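You operate a simulated robot arm through the tools that you are given. There is no shell and no other tool. Be economical: measure what you need, move in short steps, check, and stop when the job is done.

You are at the controls of a simulated robot arm. One attempt, no reset.

## Task
Start the filter pump, try both pots and leave the lever on the one with the lower reading.
Fine: shut both vents before starting.

The check looks at the end state, three seconds after you hand in, the way a careful person would. Anything else that was tipped, shoved, dropped, spilled or broken makes it a failure.

## Robot
A 7-joint arm with a two-finger parallel gripper, fixed in place. Base frame: the origin is at the foot of the arm, x ahead of it, y to its left, z up; the work surface is at about z = 860. Lengths are in mm, angles in rad, forces in N, time in s.
With the tool pointing down near the work surface it reaches from about 240 to 680 mm from the base axis. Its first joint turns from -1.152 to 1.152 rad. Payload 2.4 kg.
The tool frame sits at the grasp point between the pads (the TCP): z along the fingers, y along the line on which they close. The tips reach 30 mm beyond it. The gripper opens to 94 mm. The fingers are 28 mm wide and 10 mm thick; the gripper's body (50 by 96 mm) begins 55 mm behind the TCP.
Orientation is that of the tool frame in the base frame, as a unit quaternion [w, x, y, z]. With the fingers straight down and closing along the base's y, the tool's x points along the base's -x, its y along +y and its z along -z.

## Interface
- The arm moves only by the tool move_arm. Its argument "plan" is a list of rows, each an object of numbers (a shift or turn left out is 0, a gripper value left out holds the last): "rx", "ry", "rz": the turn, a rotation vector about the tool's x, y, z in rad; "dx", "dy", "dz": the shift along the tool's x, y, z in mm; "jaw": the closure in counts, from 0 (fully open) to 255 (shut). In form: [{"rx": .., "ry": .., "rz": .., "dx": .., "dy": .., "dz": .., "jaw": ..}, ...]. A call has 1 to 8 rows; each row is the pose to reach, as a shift and turn from the pose commanded when the call began, along the tool's axes at that moment. Rows are played at 5 a second. More than 50 mm and 0.15 rad between two rows, or a gripper value outside its range, and nothing of the call is played. A pose out of reach is approached as far as the arm can. The call stops where the force on the tool passes 70 N (or 10 N more than at its start, if that is more) or the arm is blocked; 0.2 s more then pass. The fingers move at their own pace (about 153 mm/s each) and stop on an object; they squeeze with about 39 N. The grip force told is the motor's: it shows also when the fingers shut on nothing. Time passes only in rows, and 0.2 s behind the last, so rows that repeat a pose let the fingers close. The reply holds the time, the measured pose of the TCP, the force on the tool along the base axes, the opening and the grip force, in the units named above and with some noise, with the torque about the TCP (base axes, N m) and any sound that the robot's microphone picked up, and new pictures: "pictures" is both (left out), scene, wrist or none.
- Cameras (640 x 400 px; columns grow to the right, rows downward): "scene" is fixed at [38.5, 472.7, 1448.4]; the picture's right is [-0.74, -0.67, 0.00], its down [-0.35, 0.39, -0.85] and it looks along [0.57, -0.64, -0.52] (base axes); focal length 262 px, centre (320, 200). "wrist" rides on the gripper at [76, 14, -103] in the tool frame; the picture's right is [-0.18, 0.98, 0.00], its down [-0.75, -0.14, -0.64] and it looks along [-0.63, -0.12, 0.77] (tool axes); focal length 243 px, centre (320, 200). There is no depth. A picture from a camera that has moved, and an enlarged one, comes with that camera's place and axes in the base frame and with its lens.
- close_up(camera, box): a new picture of the part [left, top, right, bottom] of that camera's present view, enlarged. The clock stands still meanwhile.
- close_job(): hands the job in; it is judged then, once.

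Go step by step. Nothing tells you positions but the pictures and the camera data: compare them with the known pose of the tool, close in by small moves and look again before you grip or let go. The budget is 120 turns and 200 pictures, counting those below and the enlarged ones. Unless the task says otherwise, let go and move clear before handing in, and close with one line.

The tools are called after "Emit:" as a command line: name --argument value ..., lists and objects as JSON in quotes. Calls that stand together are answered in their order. move_arm: Moves the arm, as the interface text tells. Its arguments: {"type":"object","properties":{"plan":{"type":"array"},"pictures":{"type":"string","enum":["both","scene","wrist","none"]}},"required":["plan"]} The other tools are called the same way: close_up (camera, box) takes an enlarged picture of a part of a camera's view; close_job () hands the job in.

At the start:

```text
clock: 0.0
position: [393.2, 51.7, 1260.1]
tool_rot: [0.001, 0.001, 1.0, 0.001]
wrist_force: [-0.5, -0.4, 0.1]
torque: [0.01, 0.0, 0.0]
gripper_width: 94.2
gripper_force: 0.1
```

scene: 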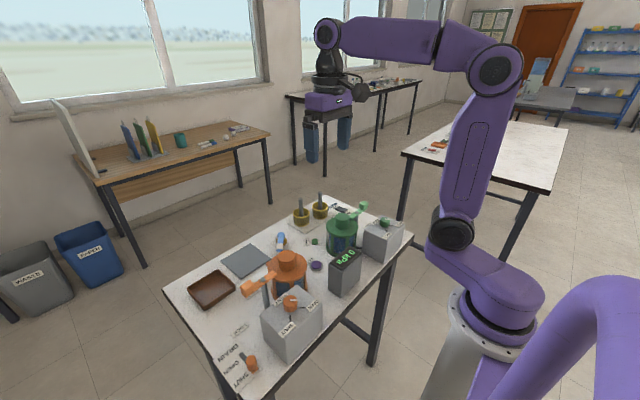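
wrist: 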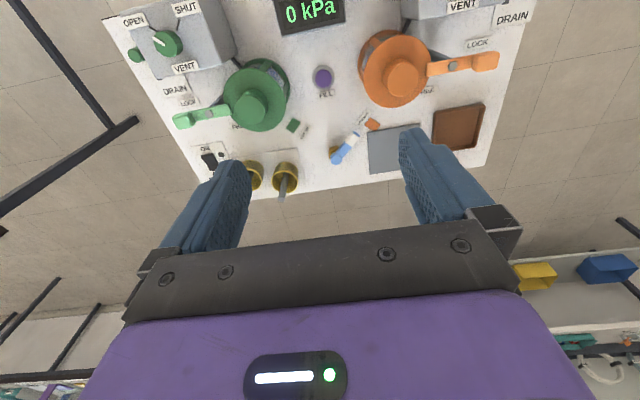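

I see a table with a green and an orange pot, vent boxes with knobs, a gauge and switches. I'll look closer before moving.

Emit:
close_up --camera "scene" --box '[260, 180, 420, 300]'

Emit:
close_up --camera "scene" --box '[180, 250, 340, 390]'

Emit:
close_up --camera "wrist" --box '[100, 0, 320, 200]'

Emit:
close_up --camera "wrist" --box '[300, 0, 540, 200]'

```text
3.33 times, centred on (340, 240) of scene
camera zoom: at [38.5, 472.7, 1448.4], right [-0.74, -0.67, 0.0], down [-0.35, 0.39, -0.85], along [0.57, -0.64, -0.52], focal length 872 px, centre (253, 67)
```

zoom: 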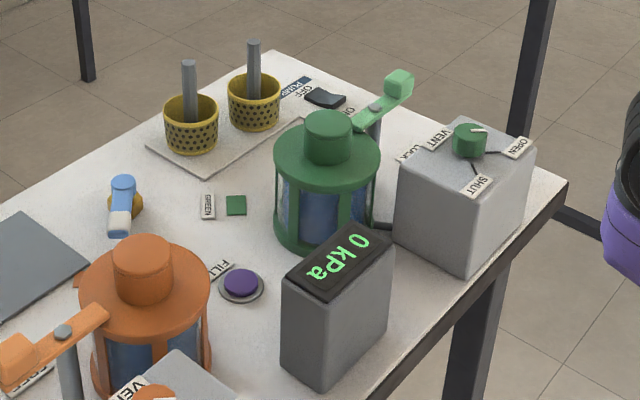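

```text
2.86 times, centred on (260, 320) of scene
camera zoom: at [38.5, 472.7, 1448.4], right [-0.74, -0.67, 0.0], down [-0.35, 0.39, -0.85], along [0.57, -0.64, -0.52], focal length 748 px, centre (491, -143)
```

zoom: 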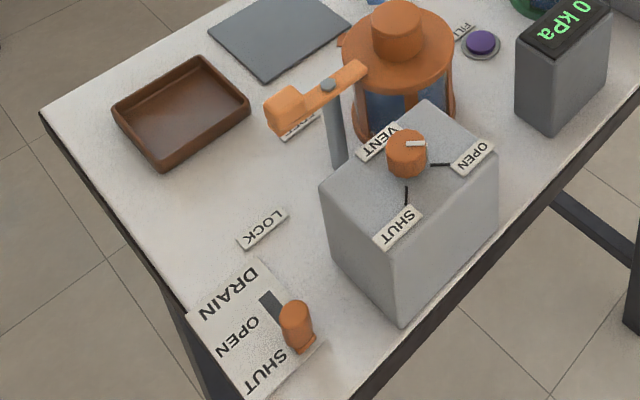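

```text
2.00 times, centred on (210, 100) of wrist
camera zoom: at [316.4, 64.9, 1363.1], right [0.18, 0.98, 0.0], down [0.75, -0.14, 0.64], along [0.63, -0.12, -0.77], focal length 485 px, centre (540, 400)
```

zoom: 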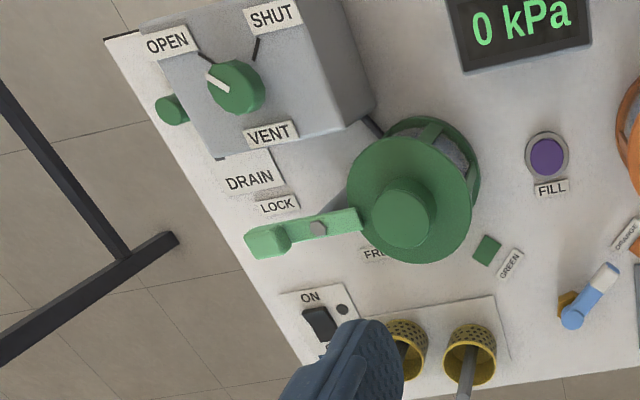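

```text
2.00 times, centred on (420, 100) of wrist
camera zoom: at [316.4, 64.9, 1363.1], right [0.18, 0.98, 0.0], down [0.75, -0.14, 0.64], along [0.63, -0.12, -0.77], focal length 485 px, centre (120, 400)
```

zoom: 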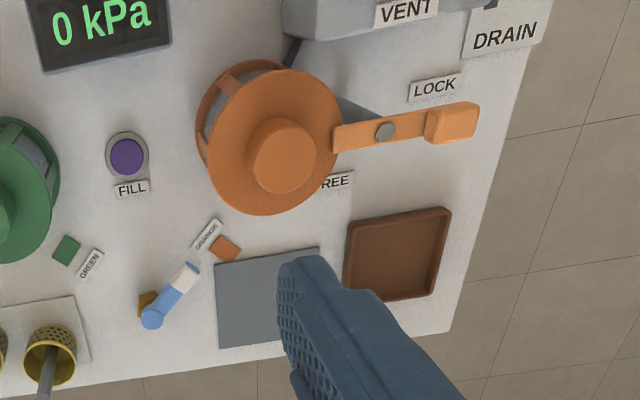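

The geometry of both cameras agrees. Green vent knob is at about (326,-145,976), orange at about (326,245,976), and the pump switch at about (558,-242,870). I'll move above the green vent and look at the knob and the hidden green drain.

Emit:
move_arm --plan '[{"dx": 11, "dy": -33, "dz": 20}, {"dx": 22, "dy": -66, "dz": 40}, {"dx": 33, "dy": -99, "dz": 60}, {"dx": 45, "dy": -131, "dz": 80}, {"dx": 56, "dy": -164, "dz": 100}, {"dx": 67, "dy": -197, "dz": 120}, {"dx": 67, "dy": -197, "dz": 120}]' --pictures "both"

```text
clock: 1.6
position: [326.7, -146.8, 1137.7]
tool_rot: [0.0, 0.0, 1.0, 0.0]
wrist_force: [-0.9, 0.5, 0.4]
torque: [-0.02, -0.04, 0.0]
gripper_width: 93.8
gripper_force: 0.1
camera wrist: at [248.7, -132.8, 1240.9], right [0.18, 0.98, 0.0], down [0.75, -0.14, 0.64], along [0.63, -0.12, -0.77], focal length 243 px, centre (320, 200)
```

scene: 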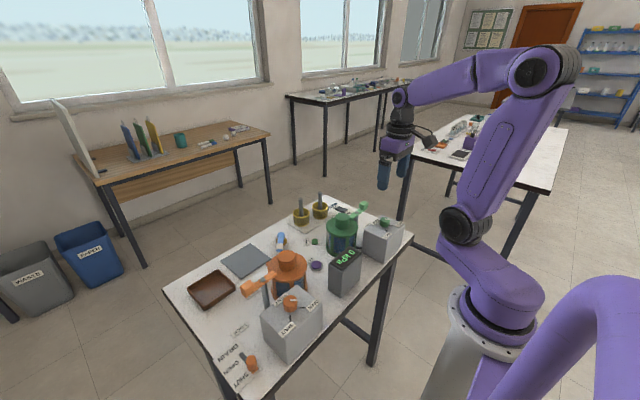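
wrist: 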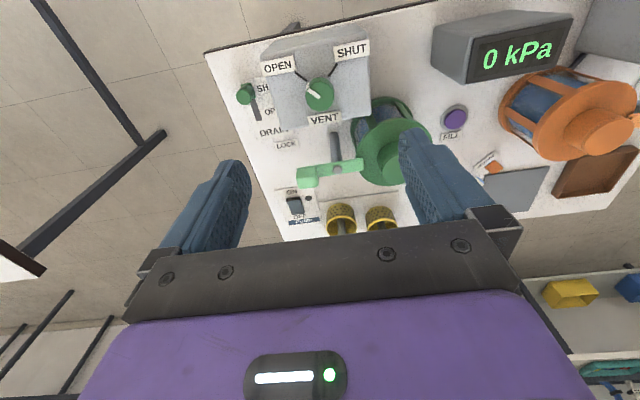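

Emit:
close_up --camera "wrist" --box '[230, 30, 390, 130]'

Emit:
close_up --camera "wrist" --box '[270, 120, 430, 240]'

```text
4.00 times, centred on (310, 80) of wrist
camera zoom: at [248.7, -132.8, 1240.9], right [0.18, 0.98, 0.0], down [0.75, -0.14, 0.64], along [0.63, -0.12, -0.77], focal length 970 px, centre (360, 680)
```

zoom: 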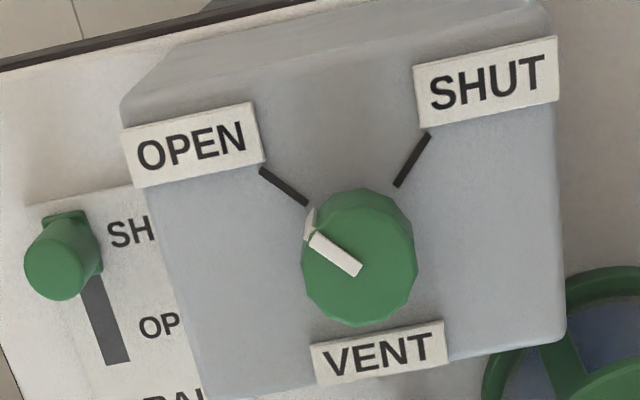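

```text
3.33 times, centred on (350, 180) of wrist
camera zoom: at [248.7, -132.8, 1240.9], right [0.18, 0.98, 0.0], down [0.75, -0.14, 0.64], along [0.63, -0.12, -0.77], focal length 809 px, centre (220, 267)
```

zoom: 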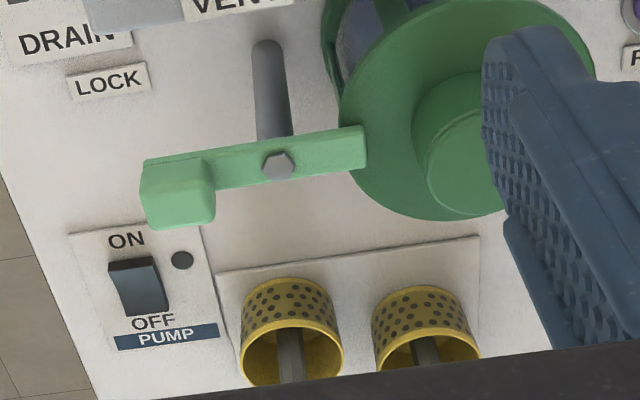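

Green drain is already shut, both lids are locked, and the vent points to OPEN. I'll pre-turn the gripper -45° and descend over the knob.

Emit:
move_arm --plan '[{"rz": -0.131, "dz": 20, "dy": -1}, {"rz": -0.262, "dz": 40, "dy": -1}, {"rz": -0.393, "dz": 60, "dy": -1}, {"rz": -0.524, "dz": 80, "dy": -1}, {"rz": -0.654, "dz": 95, "dy": -1}, {"rz": -0.785, "dz": 110, "dy": -1}, {"rz": -0.785, "dz": 110, "dy": -1}]'

```text
clock: 3.2
position: [327.4, -147.0, 1028.8]
tool_rot: [0.0, -0.384, 0.924, 0.0]
wrist_force: [0.3, 0.2, -0.1]
torque: [0.0, 0.01, -0.03]
gripper_width: 94.0
gripper_force: 0.0
camera wrist: at [261.0, -191.4, 1132.5], right [-0.57, 0.82, 0.0], down [0.63, 0.43, 0.64], along [0.53, 0.36, -0.77], focal length 243 px, centre (320, 200)
```

scene: 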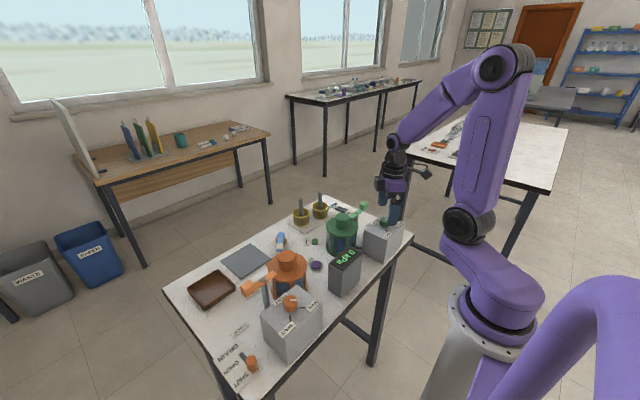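
wrist: 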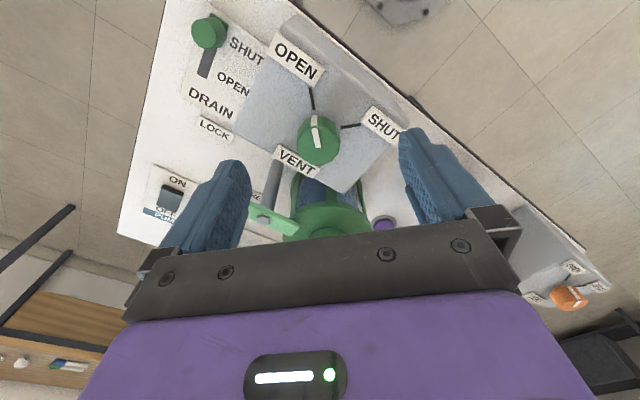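

The knob is centred between the fingers. I'll descend the last 34 mm and close.

Emit:
move_arm --plan '[{"dz": 17, "jaw": 80}, {"dz": 34, "jaw": 80}, {"dz": 34, "jaw": 80}]' --pictures "wrist"

```text
clock: 4.0
position: [326.5, -148.4, 995.4]
tool_rot: [-0.001, -0.382, 0.924, 0.0]
wrist_force: [-0.3, -0.2, -0.6]
torque: [0.0, 0.01, 0.0]
gripper_width: 64.3
gripper_force: 0.0
camera wrist: at [260.9, -191.9, 1099.3], right [-0.56, 0.83, 0.0], down [0.63, 0.43, 0.64], along [0.53, 0.36, -0.77], focal length 243 px, centre (320, 200)
```

wrist: 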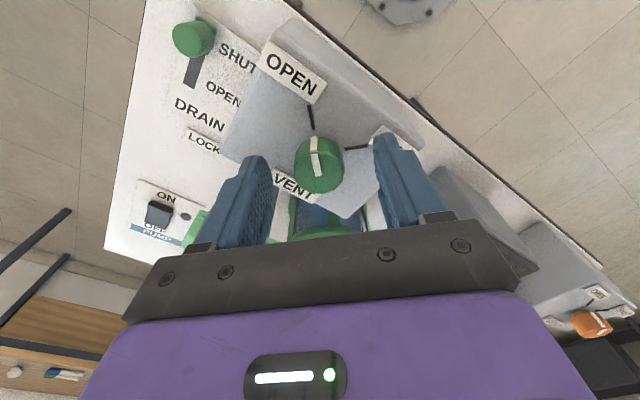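

Good alignment. Closing on the knob and starting to turn.

Emit:
move_arm --plan '[{"jaw": 255}, {"jaw": 255}, {"rz": 0.13}, {"rz": 0.26}, {"rz": 0.39}, {"rz": 0.52}, {"rz": 0.65}, {"rz": 0.785}]' --pictures "wrist"

```text
clock: 5.8
position: [327.0, -147.0, 997.0]
tool_rot: [0.0, 0.002, 1.0, 0.0]
wrist_force: [-1.5, -8.9, 0.7]
torque: [-0.01, -1.2, 0.01]
gripper_width: 29.6
gripper_force: 45.0
camera wrist: at [248.9, -133.1, 1099.4], right [0.19, 0.98, 0.0], down [0.75, -0.14, 0.64], along [0.63, -0.12, -0.77], focal length 243 px, centre (320, 200)
```

wrist: 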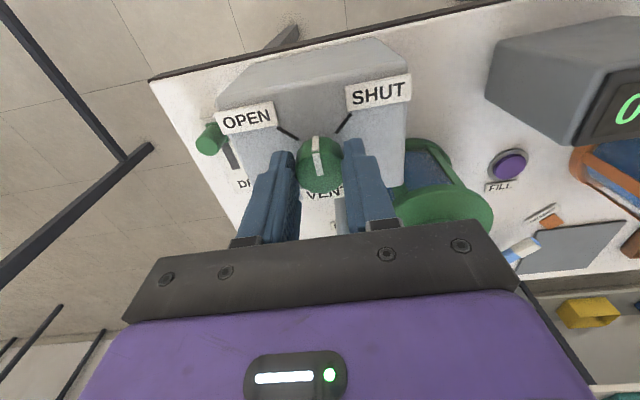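

The knob turns with the gripper, and the pointer is halfway. I'll continue to SHUT.

Emit:
move_arm --plan '[{"rz": 0.13}, {"rz": 0.26}, {"rz": 0.39}, {"rz": 0.52}, {"rz": 0.65}, {"rz": 0.785}, {"rz": 0.785}]' --pictures "wrist"

```text
clock: 7.4
position: [327.5, -145.6, 996.1]
tool_rot: [-0.001, 0.383, 0.924, 0.001]
wrist_force: [8.5, 13.6, 10.4]
torque: [0.88, 0.68, 0.03]
gripper_width: 29.9
gripper_force: 45.3
camera wrist: at [282.0, -82.5, 1099.5], right [0.83, 0.56, 0.0], down [0.43, -0.63, 0.64], along [0.36, -0.53, -0.77], focal length 243 px, centre (320, 200)
```

wrist: 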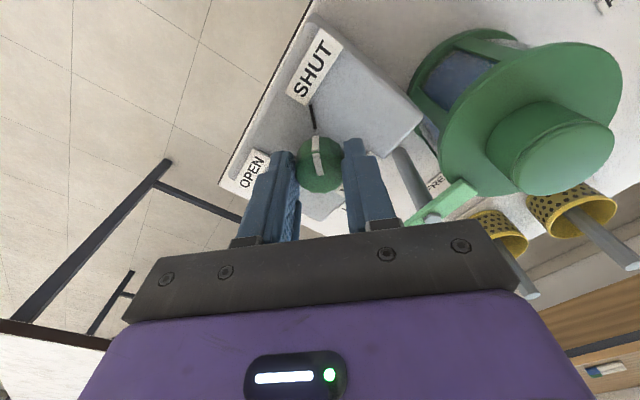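

The pointer is on SHUT. I'll release and rise.

Emit:
move_arm --plan '[{"jaw": 80}, {"jaw": 80}, {"dz": -30, "jaw": 80}, {"dz": -75}, {"dz": -120}, {"dz": -150}, {"dz": -150}]' --pictures "wrist"

Emit:
close_up --camera "wrist" --box '[230, 10, 410, 130]'

```text
clock: 9.0
position: [325.2, -148.3, 1146.9]
tool_rot: [0.0, 0.383, 0.924, 0.0]
wrist_force: [-0.2, 0.2, 0.5]
torque: [0.03, 0.0, -0.04]
gripper_width: 64.2
gripper_force: 0.1
camera wrist: at [280.1, -84.5, 1250.1], right [0.82, 0.57, 0.0], down [0.43, -0.63, 0.64], along [0.36, -0.53, -0.77], focal length 243 px, centre (320, 200)
```

wrist: 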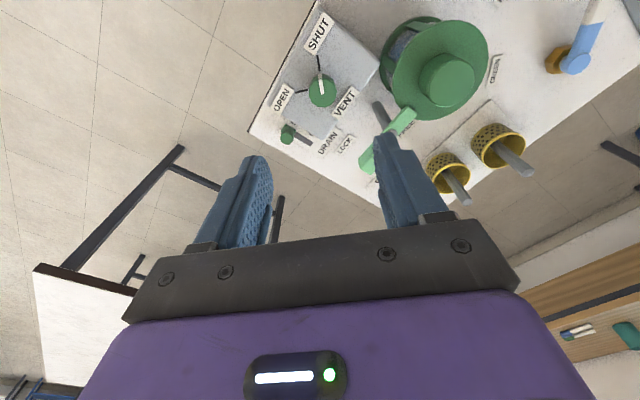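

```text
3.33 times, centred on (320, 70) of wrist
camera zoom: at [280.1, -84.5, 1250.1], right [0.82, 0.57, 0.0], down [0.43, -0.63, 0.64], along [0.36, -0.53, -0.77], focal length 809 px, centre (320, 633)
```

zoom: 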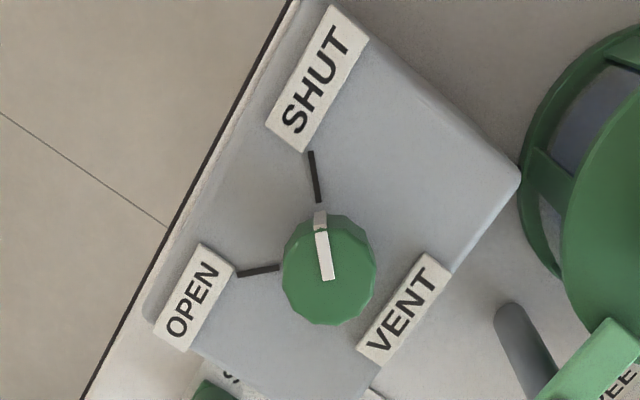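

Vent 1 is shut. Next I'll travel to the orange vent, turning the gripper back.

Emit:
move_arm --plan '[{"rz": -0.098, "dx": 34.7, "dy": 34.7}, {"rz": -0.196, "dx": 69.4, "dy": 69.4}, {"rz": -0.294, "dx": 104.1, "dy": 104.1}, {"rz": -0.393, "dx": 138.8, "dy": 138.8}, {"rz": -0.49, "dx": 173.5, "dy": 173.5}, {"rz": -0.589, "dx": 208.2, "dy": 208.2}, {"rz": -0.687, "dx": 242.9, "dy": 242.9}, {"rz": -0.785, "dx": 277.6, "dy": 277.6}]' --pictures "wrist"

Emit:
close_up --camera "wrist" --box '[200, 0, 440, 150]'

```text
clock: 10.8
position: [326.7, 245.6, 1147.4]
tool_rot: [0.0, 0.0, 1.0, -0.001]
wrist_force: [0.3, 0.6, -0.1]
torque: [-0.01, 0.01, 0.0]
gripper_width: 64.6
gripper_force: 0.0
camera wrist: at [249.2, 259.0, 1250.0], right [0.18, 0.98, 0.0], down [0.75, -0.14, 0.64], along [0.63, -0.12, -0.77], focal length 243 px, centre (320, 200)
```

wrist: 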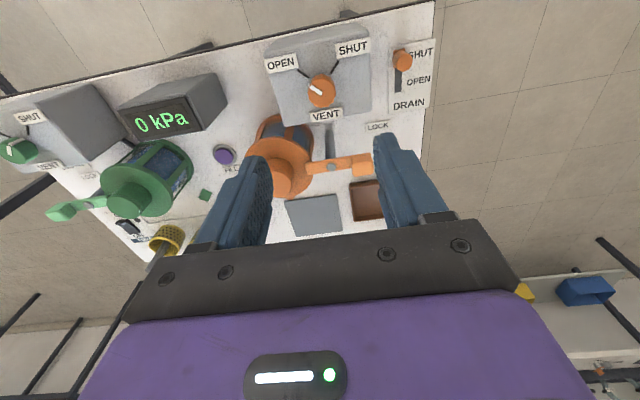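

```text
2.67 times, centred on (320, 75) of wrist
camera zoom: at [249.2, 259.0, 1250.0], right [0.18, 0.98, 0.0], down [0.75, -0.14, 0.64], along [0.63, -0.12, -0.77], focal length 647 px, centre (320, 533)
```

zoom: 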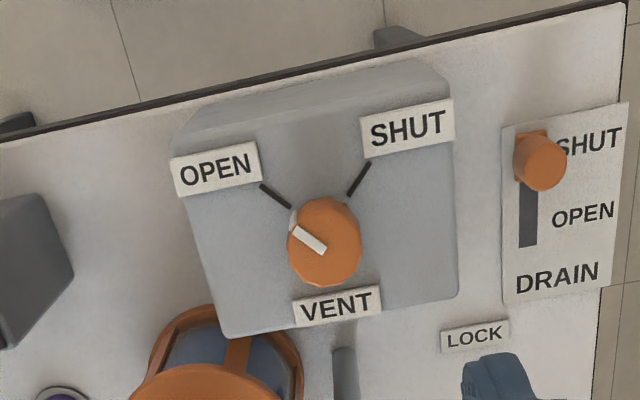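

Same layout, also pointing to OPEN. Repeating the procedure here.

Emit:
move_arm --plan '[{"rz": -0.131, "dz": 20, "dy": 0.5}, {"rz": -0.262, "dz": 40, "dy": 0.5}, {"rz": -0.393, "dz": 60, "dy": 0.5}, {"rz": -0.524, "dz": 80, "dy": 0.5}, {"rz": -0.654, "dz": 100, "dy": 0.5}, {"rz": -0.785, "dz": 120, "dy": 0.5}, {"rz": -0.785, "dz": 152, "dy": 0.5}, {"rz": -0.785, "dz": 152, "dy": 0.5}]' --pictures "wrist"

```text
clock: 12.6
position: [326.7, 245.1, 993.5]
tool_rot: [0.001, -0.383, 0.924, 0.0]
wrist_force: [0.8, 0.4, -0.2]
torque: [-0.02, -0.01, 0.0]
gripper_width: 64.1
gripper_force: 0.2
camera wrist: at [261.3, 201.3, 1096.5], right [-0.57, 0.82, 0.0], down [0.63, 0.43, 0.64], along [0.53, 0.36, -0.77], focal length 243 px, centre (320, 200)
```

wrist: 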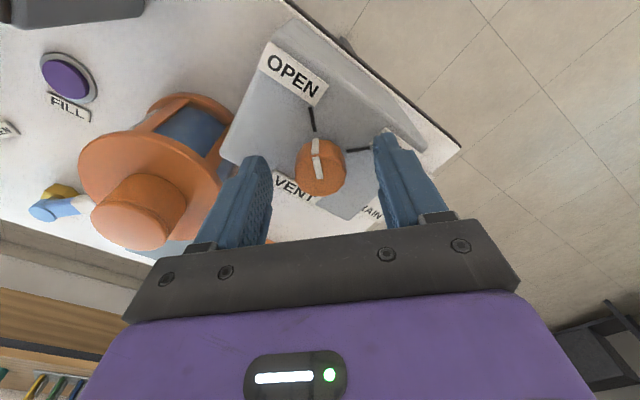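

Aligned as before. Closing and turning.

Emit:
move_arm --plan '[{"jaw": 255}, {"jaw": 255}, {"rz": 0.13}, {"rz": 0.26}, {"rz": 0.39}, {"rz": 0.52}, {"rz": 0.65}, {"rz": 0.785}]' --pictures "none"

Emit:
move_arm --plan '[{"rz": 0.13}, {"rz": 0.26}, {"rz": 0.39}, {"rz": 0.52}, {"rz": 0.65}, {"rz": 0.785}, {"rz": 0.785}]' --pictures "wrist"

```text
clock: 14.4
position: [325.6, 246.5, 993.2]
tool_rot: [-0.001, 0.0, 1.0, -0.001]
wrist_force: [-3.8, 10.7, -33.9]
torque: [0.63, 0.58, 0.03]
gripper_width: 29.6
gripper_force: 45.2
```

```text
clock: 16.0
position: [327.7, 247.4, 994.1]
tool_rot: [0.001, 0.383, 0.924, 0.001]
wrist_force: [-7.8, 29.4, -17.8]
torque: [0.3, 0.48, 0.15]
gripper_width: 29.8
gripper_force: 44.7
camera wrist: at [281.8, 311.2, 1097.6], right [0.83, 0.56, 0.0], down [0.43, -0.63, 0.64], along [0.36, -0.53, -0.77], focal length 243 px, centre (320, 200)
```

wrist: 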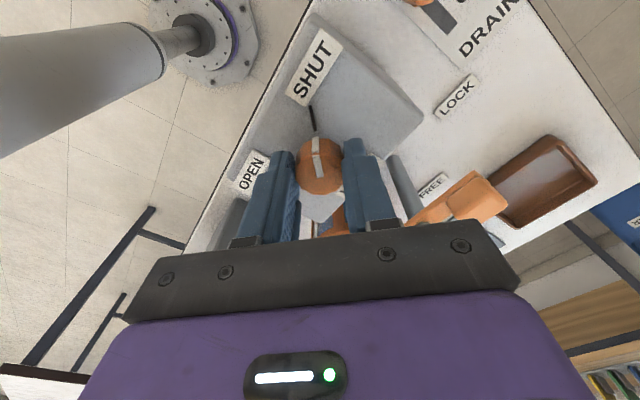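

The orange pointer is on SHUT. Releasing and rising.

Emit:
move_arm --plan '[{"jaw": 80}, {"jaw": 80}, {"dz": -30, "jaw": 80}, {"dz": -75}, {"dz": -120}, {"dz": -150}, {"dz": -150}]' --pictures "both"

Emit:
close_up --camera "wrist" --box '[240, 0, 560, 200]'

Emit:
close_up --camera "scene" --box '[220, 230, 350, 310]'

```text
clock: 17.6
position: [327.6, 248.4, 1143.7]
tool_rot: [0.001, 0.383, 0.924, 0.001]
wrist_force: [0.0, -0.3, -0.4]
torque: [0.02, -0.02, -0.01]
gripper_width: 64.6
gripper_force: 0.1
camera wrist: at [281.5, 311.6, 1247.3], right [0.82, 0.57, 0.0], down [0.43, -0.63, 0.64], along [0.36, -0.53, -0.77], focal length 243 px, centre (320, 200)
```

scene: 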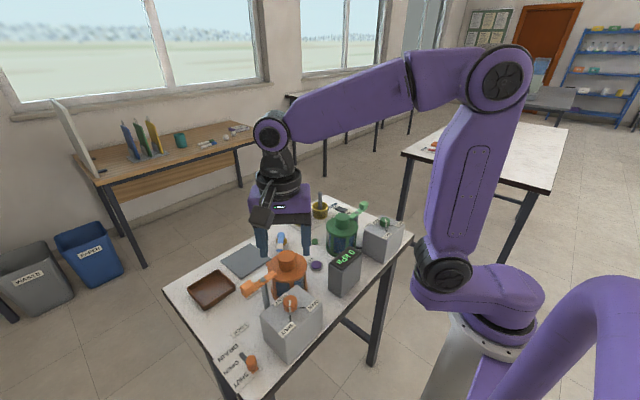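
wrist: 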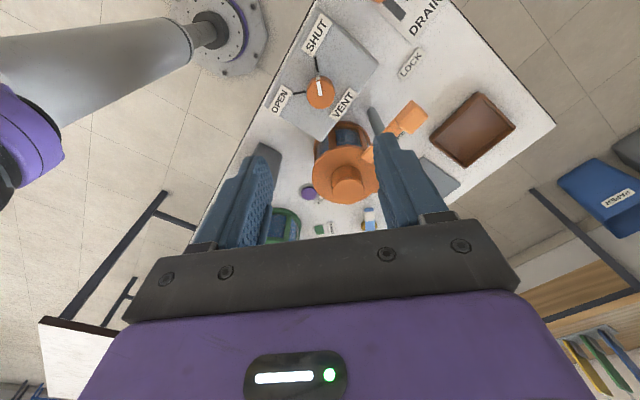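

```text
2.00 times, centred on (400, 100) of wrist
camera zoom: at [281.5, 311.6, 1247.3], right [0.82, 0.57, 0.0], down [0.43, -0.63, 0.64], along [0.36, -0.53, -0.77], focal length 485 px, centre (160, 400)
```

zoom: 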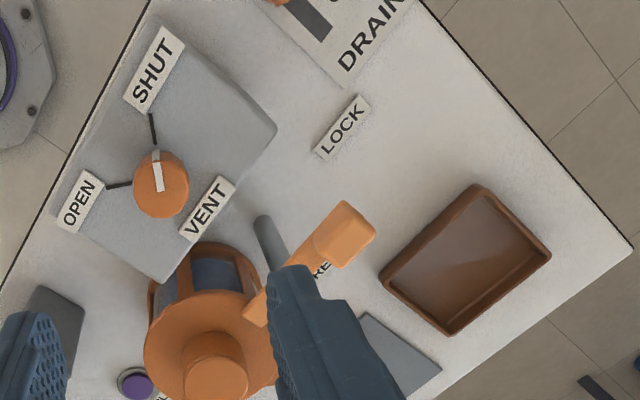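

```text
4.92 times, centred on (285, 270) of scene
camera zoom: at [38.5, 472.7, 1448.4], right [-0.74, -0.67, 0.0], down [-0.35, 0.39, -0.85], along [0.57, -0.64, -0.52], focal length 1288 px, centre (492, -145)
```

zoom: 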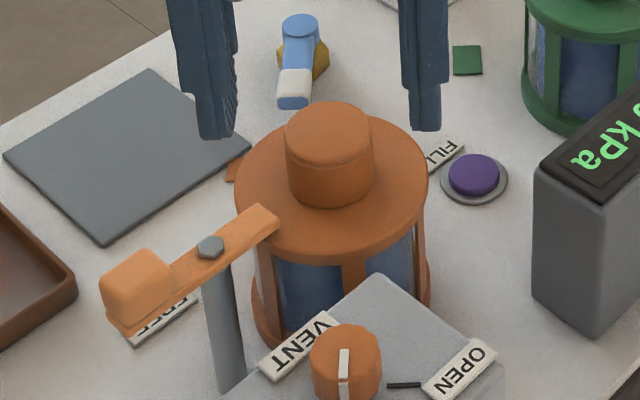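

Both vents are shut and both lids are locked. I'll move to look at the lever and pump switch.

Emit:
move_arm --plan '[{"rz": -0.131, "dx": -45, "dy": -4}, {"rz": -0.262, "dx": -90, "dy": -8}, {"rz": -0.393, "dx": -135, "dy": -12}, {"rz": -0.524, "dx": -180, "dy": -16}, {"rz": -0.655, "dx": -225, "dy": -20}, {"rz": -0.785, "dx": -269, "dy": -25}, {"rz": -0.785, "dx": -269, "dy": -25, "jaw": 255}, {"rz": -0.785, "dx": -269, "dy": -25, "jaw": 255}]' --pictures "wrist"

Emit:
close_up --camera "wrist" --box '[240, 60, 440, 185]'

```text
clock: 19.4
position: [501.1, 40.5, 1141.8]
tool_rot: [0.0, 0.0, 1.0, 0.0]
wrist_force: [1.2, 0.5, 0.5]
torque: [0.0, 0.03, -0.02]
gripper_width: 0.1
gripper_force: 33.0
camera wrist: at [424.6, 53.6, 1245.1], right [0.18, 0.98, 0.0], down [0.75, -0.14, 0.64], along [0.63, -0.12, -0.77], focal length 243 px, centre (320, 200)
```

wrist: 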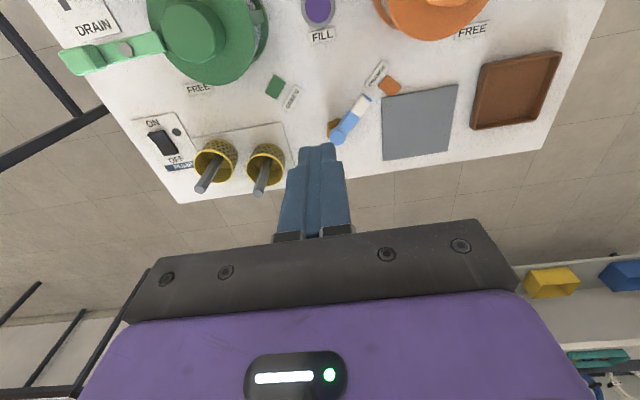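

```text
3.20 times, centred on (340, 122) of wrist
camera zoom: at [424.6, 53.6, 1245.1], right [0.18, 0.98, 0.0], down [0.75, -0.14, 0.64], along [0.63, -0.12, -0.77], focal length 776 px, centre (256, 448)
```

zoom: 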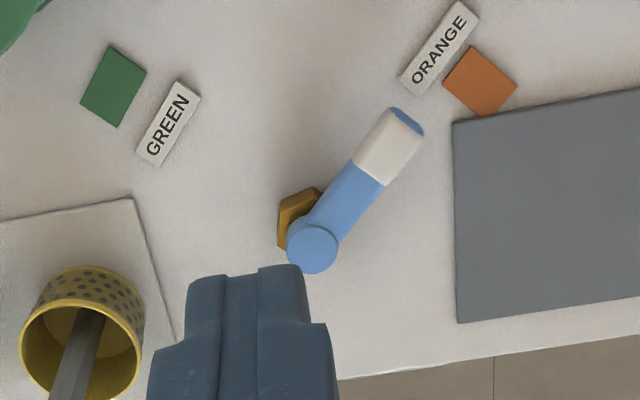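

The lever currently points to ORANGE (pivot ≈ (593,48), tip ≈ (541,97)); GREEN is 90° away. Next I'll take the closed gripper above the pump switch.

Emit:
move_arm --plan '[{"dx": -7, "dy": -41, "dz": 12}, {"dx": -14, "dy": -82, "dz": 24}, {"dx": -21, "dy": -123, "dz": 36}, {"dx": -28, "dy": -164, "dz": 48}, {"dx": -35, "dy": -205, "dz": 60}, {"dx": -42, "dy": -246, "dz": 75}, {"dx": -50, "dy": -282, "dz": 100}, {"dx": -50, "dy": -282, "dz": 100}]' --pictures "both"

Emit:
close_up --camera "wrist" --box '[260, 70, 400, 170]'

Emit:
close_up --camera "scene" --box '[300, 170, 400, 240]'

```text
clock: 21.2
position: [549.3, -244.2, 1043.6]
tool_rot: [0.0, 0.0, 1.0, 0.0]
wrist_force: [-0.3, -0.1, -0.1]
torque: [-0.01, 0.0, -0.04]
gripper_width: 0.1
gripper_force: 33.3
camera wrist: at [471.3, -230.3, 1146.4], right [0.18, 0.98, 0.0], down [0.75, -0.14, 0.64], along [0.63, -0.12, -0.77], focal length 243 px, centre (320, 200)
```

scene: 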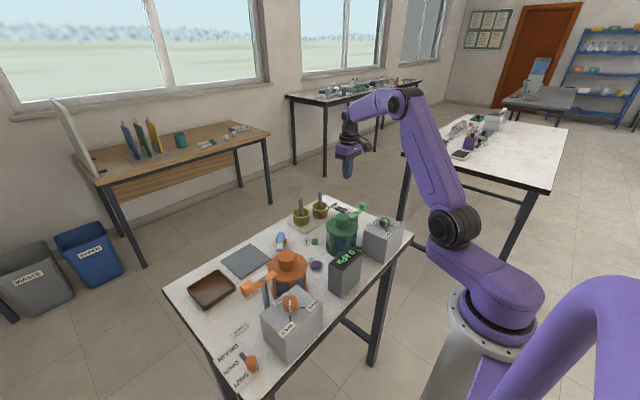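
wrist: 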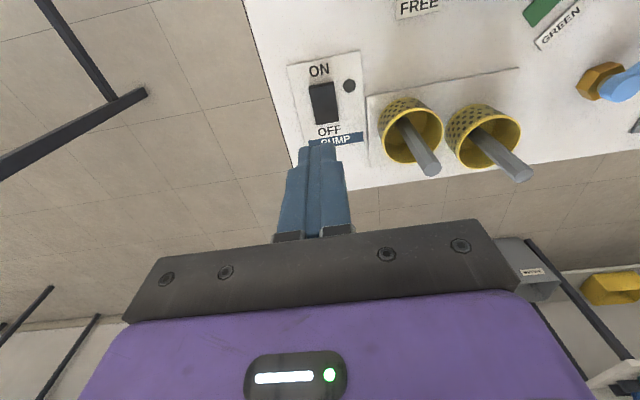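

```text
4.00 times, centred on (330, 120) of wrist
camera zoom: at [471.3, -230.3, 1146.4], right [0.18, 0.98, 0.0], down [0.75, -0.14, 0.64], along [0.63, -0.12, -0.77], focal length 970 px, centre (280, 520)
```

zoom: 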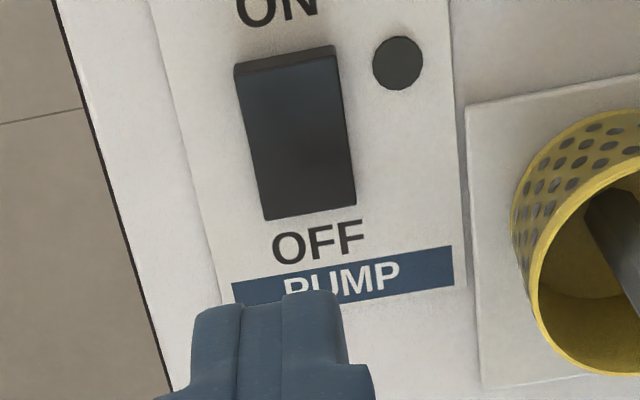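

```text
5.71 times, centred on (350, 205) of scene
camera zoom: at [38.6, 472.7, 1448.4], right [-0.74, -0.67, 0.0], down [-0.35, 0.39, -0.85], along [0.57, -0.64, -0.52], focal length 1495 px, centre (149, 171)
```

zoom: 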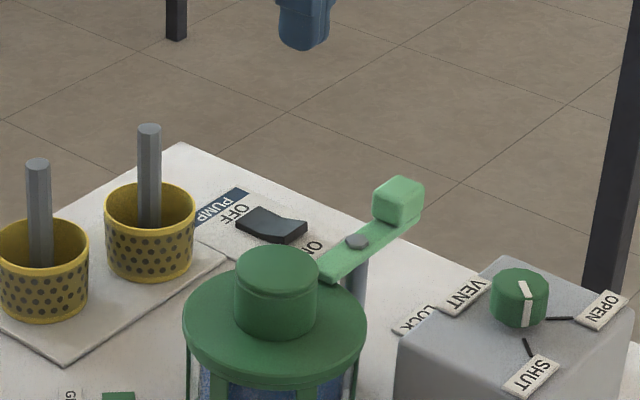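

The rocker is off, with the ON end at about x=545, y=-243. I'll descend over the ON end and stop short of it.

Emit:
move_arm --plan '[{"dx": 2, "dy": 1, "dz": 40}, {"dx": 2, "dy": 1, "dz": 80}, {"dx": 2, "dy": 1, "dz": 110}, {"dx": 2, "dy": 1, "dz": 128}, {"dx": 2, "dy": 1, "dz": 128}]' --pictures "both"

Emit:
close_up --camera "scene" --box '[300, 170, 400, 240]'

```text
clock: 22.4
position: [545.6, -244.4, 915.8]
tool_rot: [0.0, 0.0, 1.0, 0.0]
wrist_force: [0.3, -0.8, 0.7]
torque: [0.02, 0.03, -0.01]
gripper_width: 0.1
gripper_force: 33.0
camera wrist: at [468.3, -230.4, 1020.0], right [0.18, 0.98, 0.0], down [0.75, -0.14, 0.64], along [0.63, -0.12, -0.77], focal length 243 px, centre (320, 200)
```

scene: 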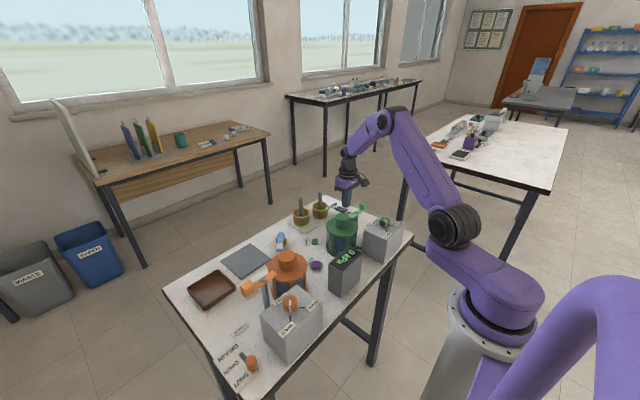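
wrist: 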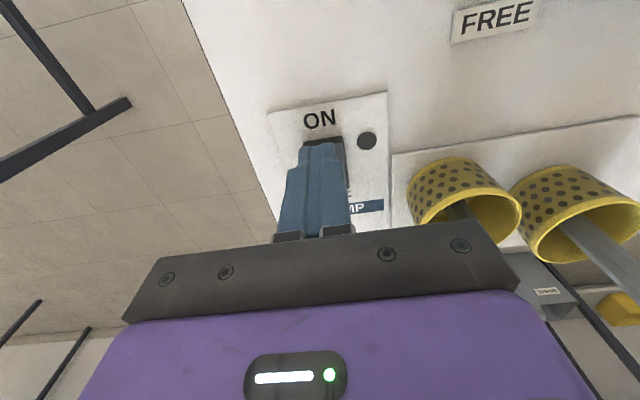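

```text
5.71 times, centred on (350, 205) of scene
camera zoom: at [38.5, 472.7, 1448.4], right [-0.74, -0.67, 0.0], down [-0.35, 0.39, -0.85], along [0.57, -0.64, -0.52], focal length 1495 px, centre (149, 171)
```

zoom: 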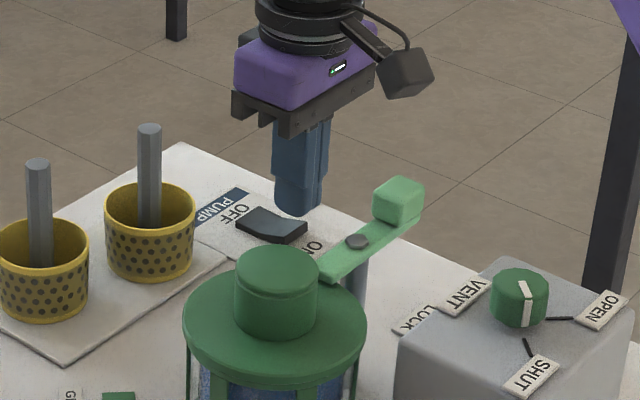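

Tips are just over the ON end. Pressing down gently.

Emit:
move_arm --plan '[{"dx": -2, "dz": 6}, {"dx": -2, "dz": 10}, {"dx": -2, "dz": 13}, {"dx": -2, "dz": 16}, {"dx": -2, "dz": 18}]' --pictures "both"

Emit:
close_up --camera "scene" --box '[300, 190, 400, 280]'

```text
clock: 23.6
position: [548.3, -243.0, 900.4]
tool_rot: [0.001, 0.0, 1.0, 0.0]
wrist_force: [-11.7, 3.4, 26.1]
torque: [0.14, -0.01, 0.06]
gripper_width: 0.0
gripper_force: 32.7
heard: click
camera wrist: at [471.1, -229.3, 1003.3], right [0.18, 0.98, 0.0], down [0.75, -0.14, 0.64], along [0.63, -0.12, -0.77], focal length 243 px, centre (320, 200)
```

scene: 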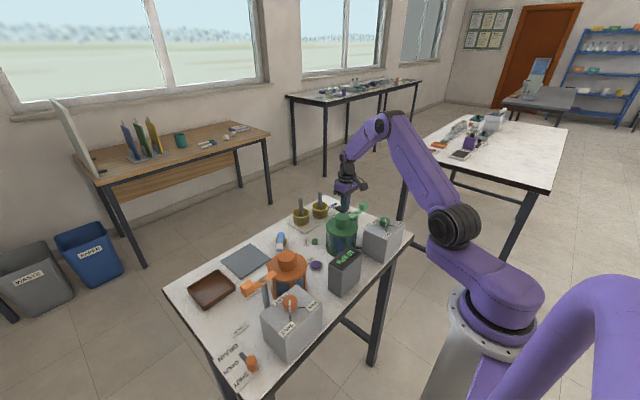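
wrist: 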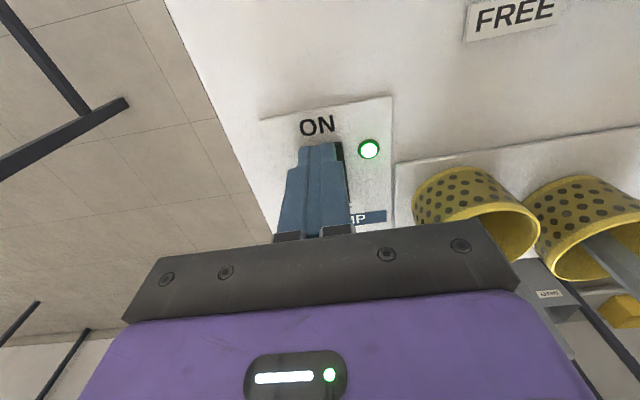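

```text
4.44 times, centred on (350, 235) of scene
camera zoom: at [37.8, 473.0, 1448.3], right [-0.74, -0.67, 0.0], down [-0.35, 0.39, -0.85], along [0.57, -0.64, -0.52], focal length 1163 px, centre (187, 44)
```

zoom: 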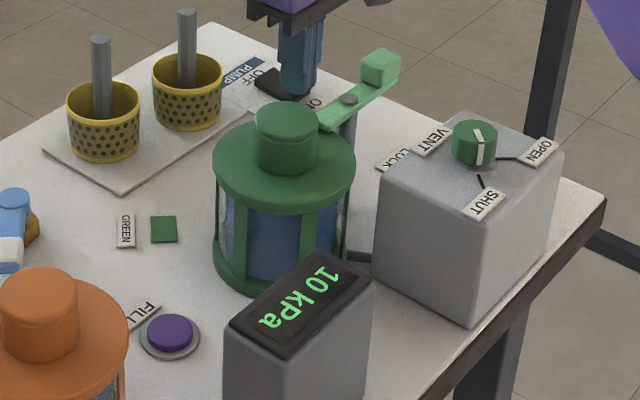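

Click heard, the lamp is lit and the gauge reads. I'll rise clear and read the settled orange value.

Emit:
move_arm --plan '[{"dz": -20}, {"dz": -60}, {"dz": -105}, {"dz": -150}, {"dz": -195}, {"dz": -235}, {"dz": -235}, {"dz": -235}]' --pictures "none"

Emit:
close_up --camera "scene" --box '[300, 190, 400, 280]'

```text
clock: 25.4
position: [548.6, -243.1, 1131.7]
tool_rot: [0.001, 0.0, 1.0, 0.0]
wrist_force: [-1.0, -0.4, -0.4]
torque: [-0.01, -0.02, -0.01]
gripper_width: 0.0
gripper_force: 32.9
```

```text
4.44 times, centred on (350, 235) of scene
camera zoom: at [38.5, 472.7, 1448.4], right [-0.74, -0.67, 0.0], down [-0.35, 0.39, -0.85], along [0.57, -0.64, -0.52], focal length 1163 px, centre (187, 44)
```

zoom: 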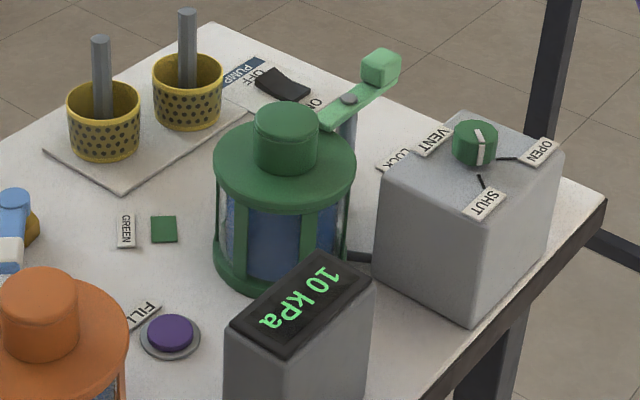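

Orange reads 10 kPa so far. I'll move to the far side of the lever to push it to GREEN.

Emit:
move_arm --plan '[{"dx": -5, "dy": 44.5}, {"dx": -10, "dy": 89}, {"dx": -15, "dy": 133.5}, {"dx": -20, "dy": 178}, {"dx": -25, "dy": 222.5}, {"dx": -30, "dy": 267}, {"dx": -35, "dy": 311.5}, {"dx": -40, "dy": 356}]' --pictures "none"

Emit:
move_arm --plan '[{"dz": 45}, {"dz": 90}, {"dz": 135}, {"dz": 175}, {"dz": 190}, {"dz": 190}]' --pictures "both"

Emit:
close_up --camera "scene" --box '[240, 190, 360, 290]'

```text
clock: 27.2
position: [588.6, 113.9, 1134.8]
tool_rot: [0.0, 0.0, 1.0, 0.0]
wrist_force: [-0.5, 0.2, -0.2]
torque: [0.0, -0.02, -0.01]
gripper_width: 0.1
gripper_force: 33.2
```

```text
clock: 28.6
position: [587.9, 113.9, 941.1]
tool_rot: [0.001, 0.0, 1.0, 0.001]
wrist_force: [0.5, -1.3, -1.1]
torque: [-0.01, 0.01, -0.03]
gripper_width: 0.0
gripper_force: 32.7
camera wrist: at [510.3, 127.5, 1044.6], right [0.18, 0.98, 0.0], down [0.75, -0.14, 0.64], along [0.63, -0.12, -0.77], focal length 243 px, centre (320, 200)
```

scene: 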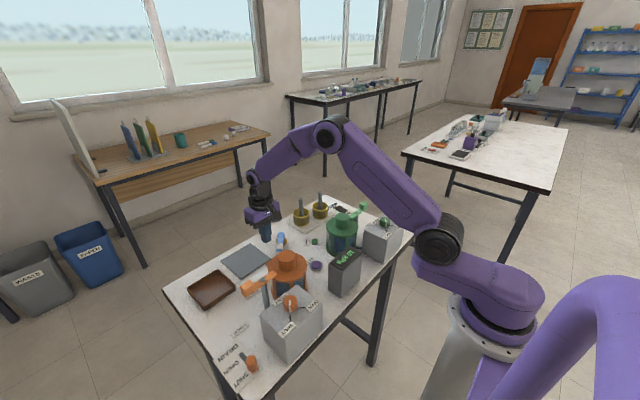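
wrist: 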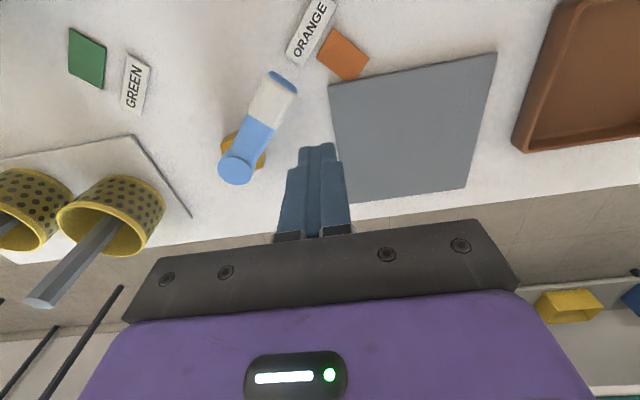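

```text
4.00 times, centred on (300, 240) of scene
camera zoom: at [38.5, 472.7, 1448.4], right [-0.74, -0.67, 0.0], down [-0.35, 0.39, -0.85], along [0.57, -0.64, -0.52], focal length 1047 px, centre (400, 40)
```

zoom: 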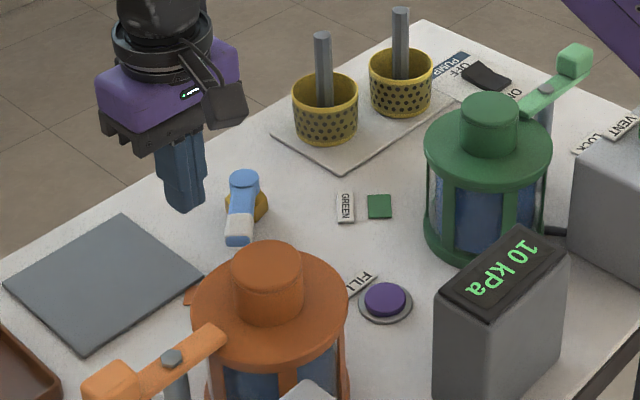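

Finger is beside the lever on the +y side. I'll descend to lever height, then sweep the arc.

Emit:
move_arm --plan '[{"dz": 20}, {"dz": 36}, {"dz": 36}]' --pictures "wrist"

```text
clock: 29.4
position: [589.3, 114.1, 905.9]
tool_rot: [0.0, 0.0, 1.0, 0.0]
wrist_force: [-0.2, 1.1, 0.4]
torque: [0.02, -0.01, -0.02]
gripper_width: 0.3
gripper_force: 33.0
camera wrist: at [511.7, 128.0, 1009.4], right [0.18, 0.98, 0.0], down [0.75, -0.14, 0.64], along [0.63, -0.12, -0.77], focal length 243 px, centre (320, 200)
```

wrist: 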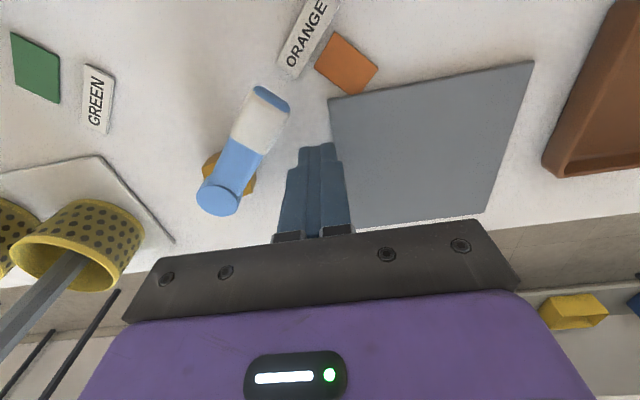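

Emit:
move_arm --plan '[{"dx": 10.6, "dy": -10.3}, {"dx": 25, "dy": -17.4}, {"dx": 37, "dy": -29.1}, {"dx": 45, "dy": -44.5}, {"dx": 49.6, "dy": -54.9}, {"dx": 51.6, "dy": -67.4}, {"dx": 51.4, "dy": -78}]' --pictures "wrist"

Emit:
close_up --camera "scene" --box '[240, 190, 380, 290]'

```text
clock: 31.0
position: [537.7, 33.9, 907.7]
tool_rot: [0.0, 0.0, 1.0, 0.0]
wrist_force: [-0.2, -0.2, 0.5]
torque: [0.0, -0.01, -0.02]
gripper_width: 0.0
gripper_force: 32.6
camera wrist: at [460.5, 48.2, 1011.2], right [0.18, 0.98, 0.0], down [0.75, -0.14, 0.64], along [0.63, -0.12, -0.77], focal length 243 px, centre (320, 200)
```

wrist: 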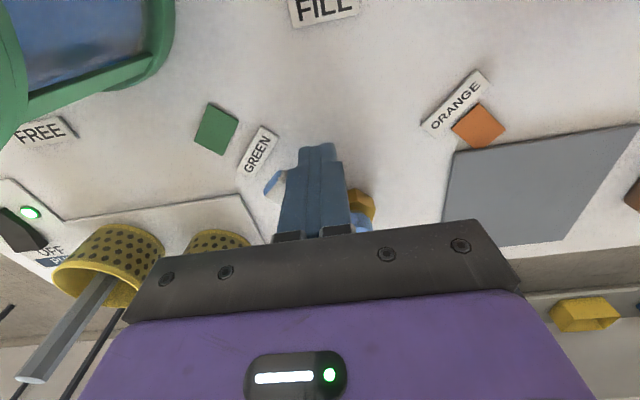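

```text
4.00 times, centred on (310, 240) of scene
camera zoom: at [38.5, 472.7, 1448.4], right [-0.74, -0.67, 0.0], down [-0.35, 0.39, -0.85], along [0.57, -0.64, -0.52], focal length 1047 px, centre (360, 40)
```

zoom: 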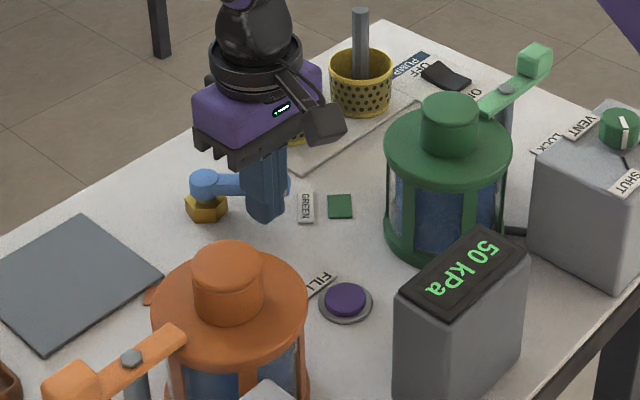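

The lever is over at GREEN and reads 50 kPa. I'll lift clear and check that the reading and position settle.

Emit:
move_arm --plan '[{"dx": 4, "dy": 4}, {"dx": 4, "dy": 4, "dz": -40}, {"dx": 4, "dy": 4, "dz": -80}, {"dx": 4, "dy": 4, "dz": -125}, {"dx": 4, "dy": 4, "dz": -125}, {"dx": 4, "dy": 4, "dz": -125}, {"dx": 4, "dy": 4, "dz": -125}, {"dx": 4, "dy": 4, "dz": -125}]' --pictures "wrist"

Emit:
close_up --camera "scene" --box '[240, 190, 380, 290]'

```text
clock: 32.8
position: [533.1, 38.8, 1031.5]
tool_rot: [0.001, 0.0, 1.0, 0.0]
wrist_force: [0.4, -0.1, 0.3]
torque: [-0.03, -0.03, 0.02]
gripper_width: 0.1
gripper_force: 33.3
camera wrist: at [456.9, 52.2, 1135.0], right [0.18, 0.98, 0.0], down [0.75, -0.14, 0.64], along [0.63, -0.12, -0.77], focal length 243 px, centre (320, 200)
```

wrist: 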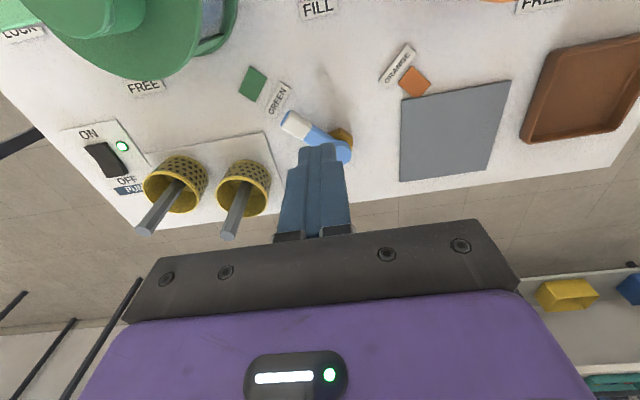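

```text
4.00 times, centred on (310, 240) of scene
camera zoom: at [38.5, 472.7, 1448.4], right [-0.74, -0.67, 0.0], down [-0.35, 0.39, -0.85], along [0.57, -0.64, -0.52], focal length 1047 px, centre (360, 40)
```

zoom: 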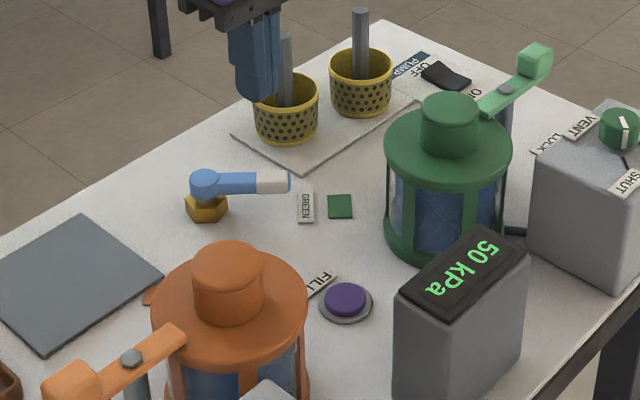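

Green settles at 50 kPa and orange at 10 kPa, so the lever goes back to ORANGE. I'll move to the other side of the lever, rotated 45° to stay clear of the filter baskets' stems.

Emit:
move_arm --plan '[{"rz": 0.131, "dx": -8, "dy": -9}, {"rz": 0.262, "dx": -16, "dy": -18}, {"rz": 0.393, "dx": -24, "dy": -27}, {"rz": 0.524, "dx": -32, "dy": -36}, {"rz": 0.655, "dx": -40, "dy": -45}, {"rz": 0.785, "dx": -48, "dy": -53}, {"rz": 0.785, "dx": -48, "dy": -53, "dz": 40}, {"rz": 0.785, "dx": -48, "dy": -53, "dz": 40}]' --pictures "both"

Emit:
close_up --camera "scene" --box '[240, 190, 380, 290]'

```text
clock: 34.6
position: [581.1, -14.1, 992.2]
tool_rot: [0.0, 0.384, 0.923, 0.0]
wrist_force: [-0.3, 0.7, 0.4]
torque: [0.01, -0.02, -0.02]
gripper_width: 0.0
gripper_force: 32.9
camera wrist: at [535.6, 48.0, 1095.5], right [0.83, 0.56, 0.0], down [0.43, -0.63, 0.64], along [0.36, -0.53, -0.77], focal length 243 px, centre (320, 200)
```

scene: 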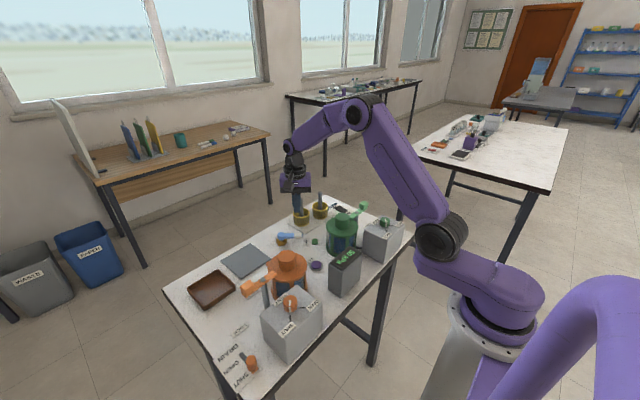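
wrist: 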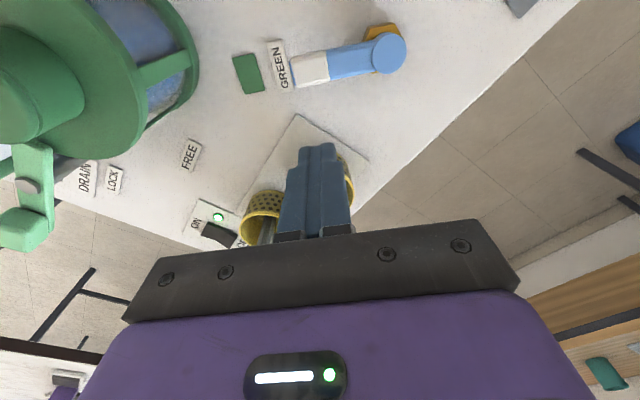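

```text
4.00 times, centred on (310, 240) of scene
camera zoom: at [38.5, 472.7, 1448.4], right [-0.74, -0.67, 0.0], down [-0.35, 0.39, -0.85], along [0.57, -0.64, -0.52], focal length 1047 px, centre (360, 40)
```

zoom: 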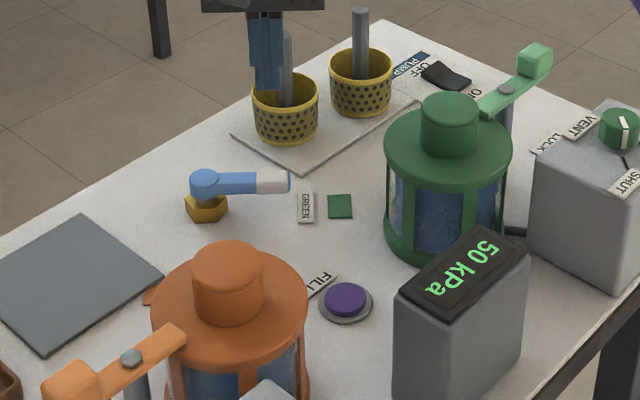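

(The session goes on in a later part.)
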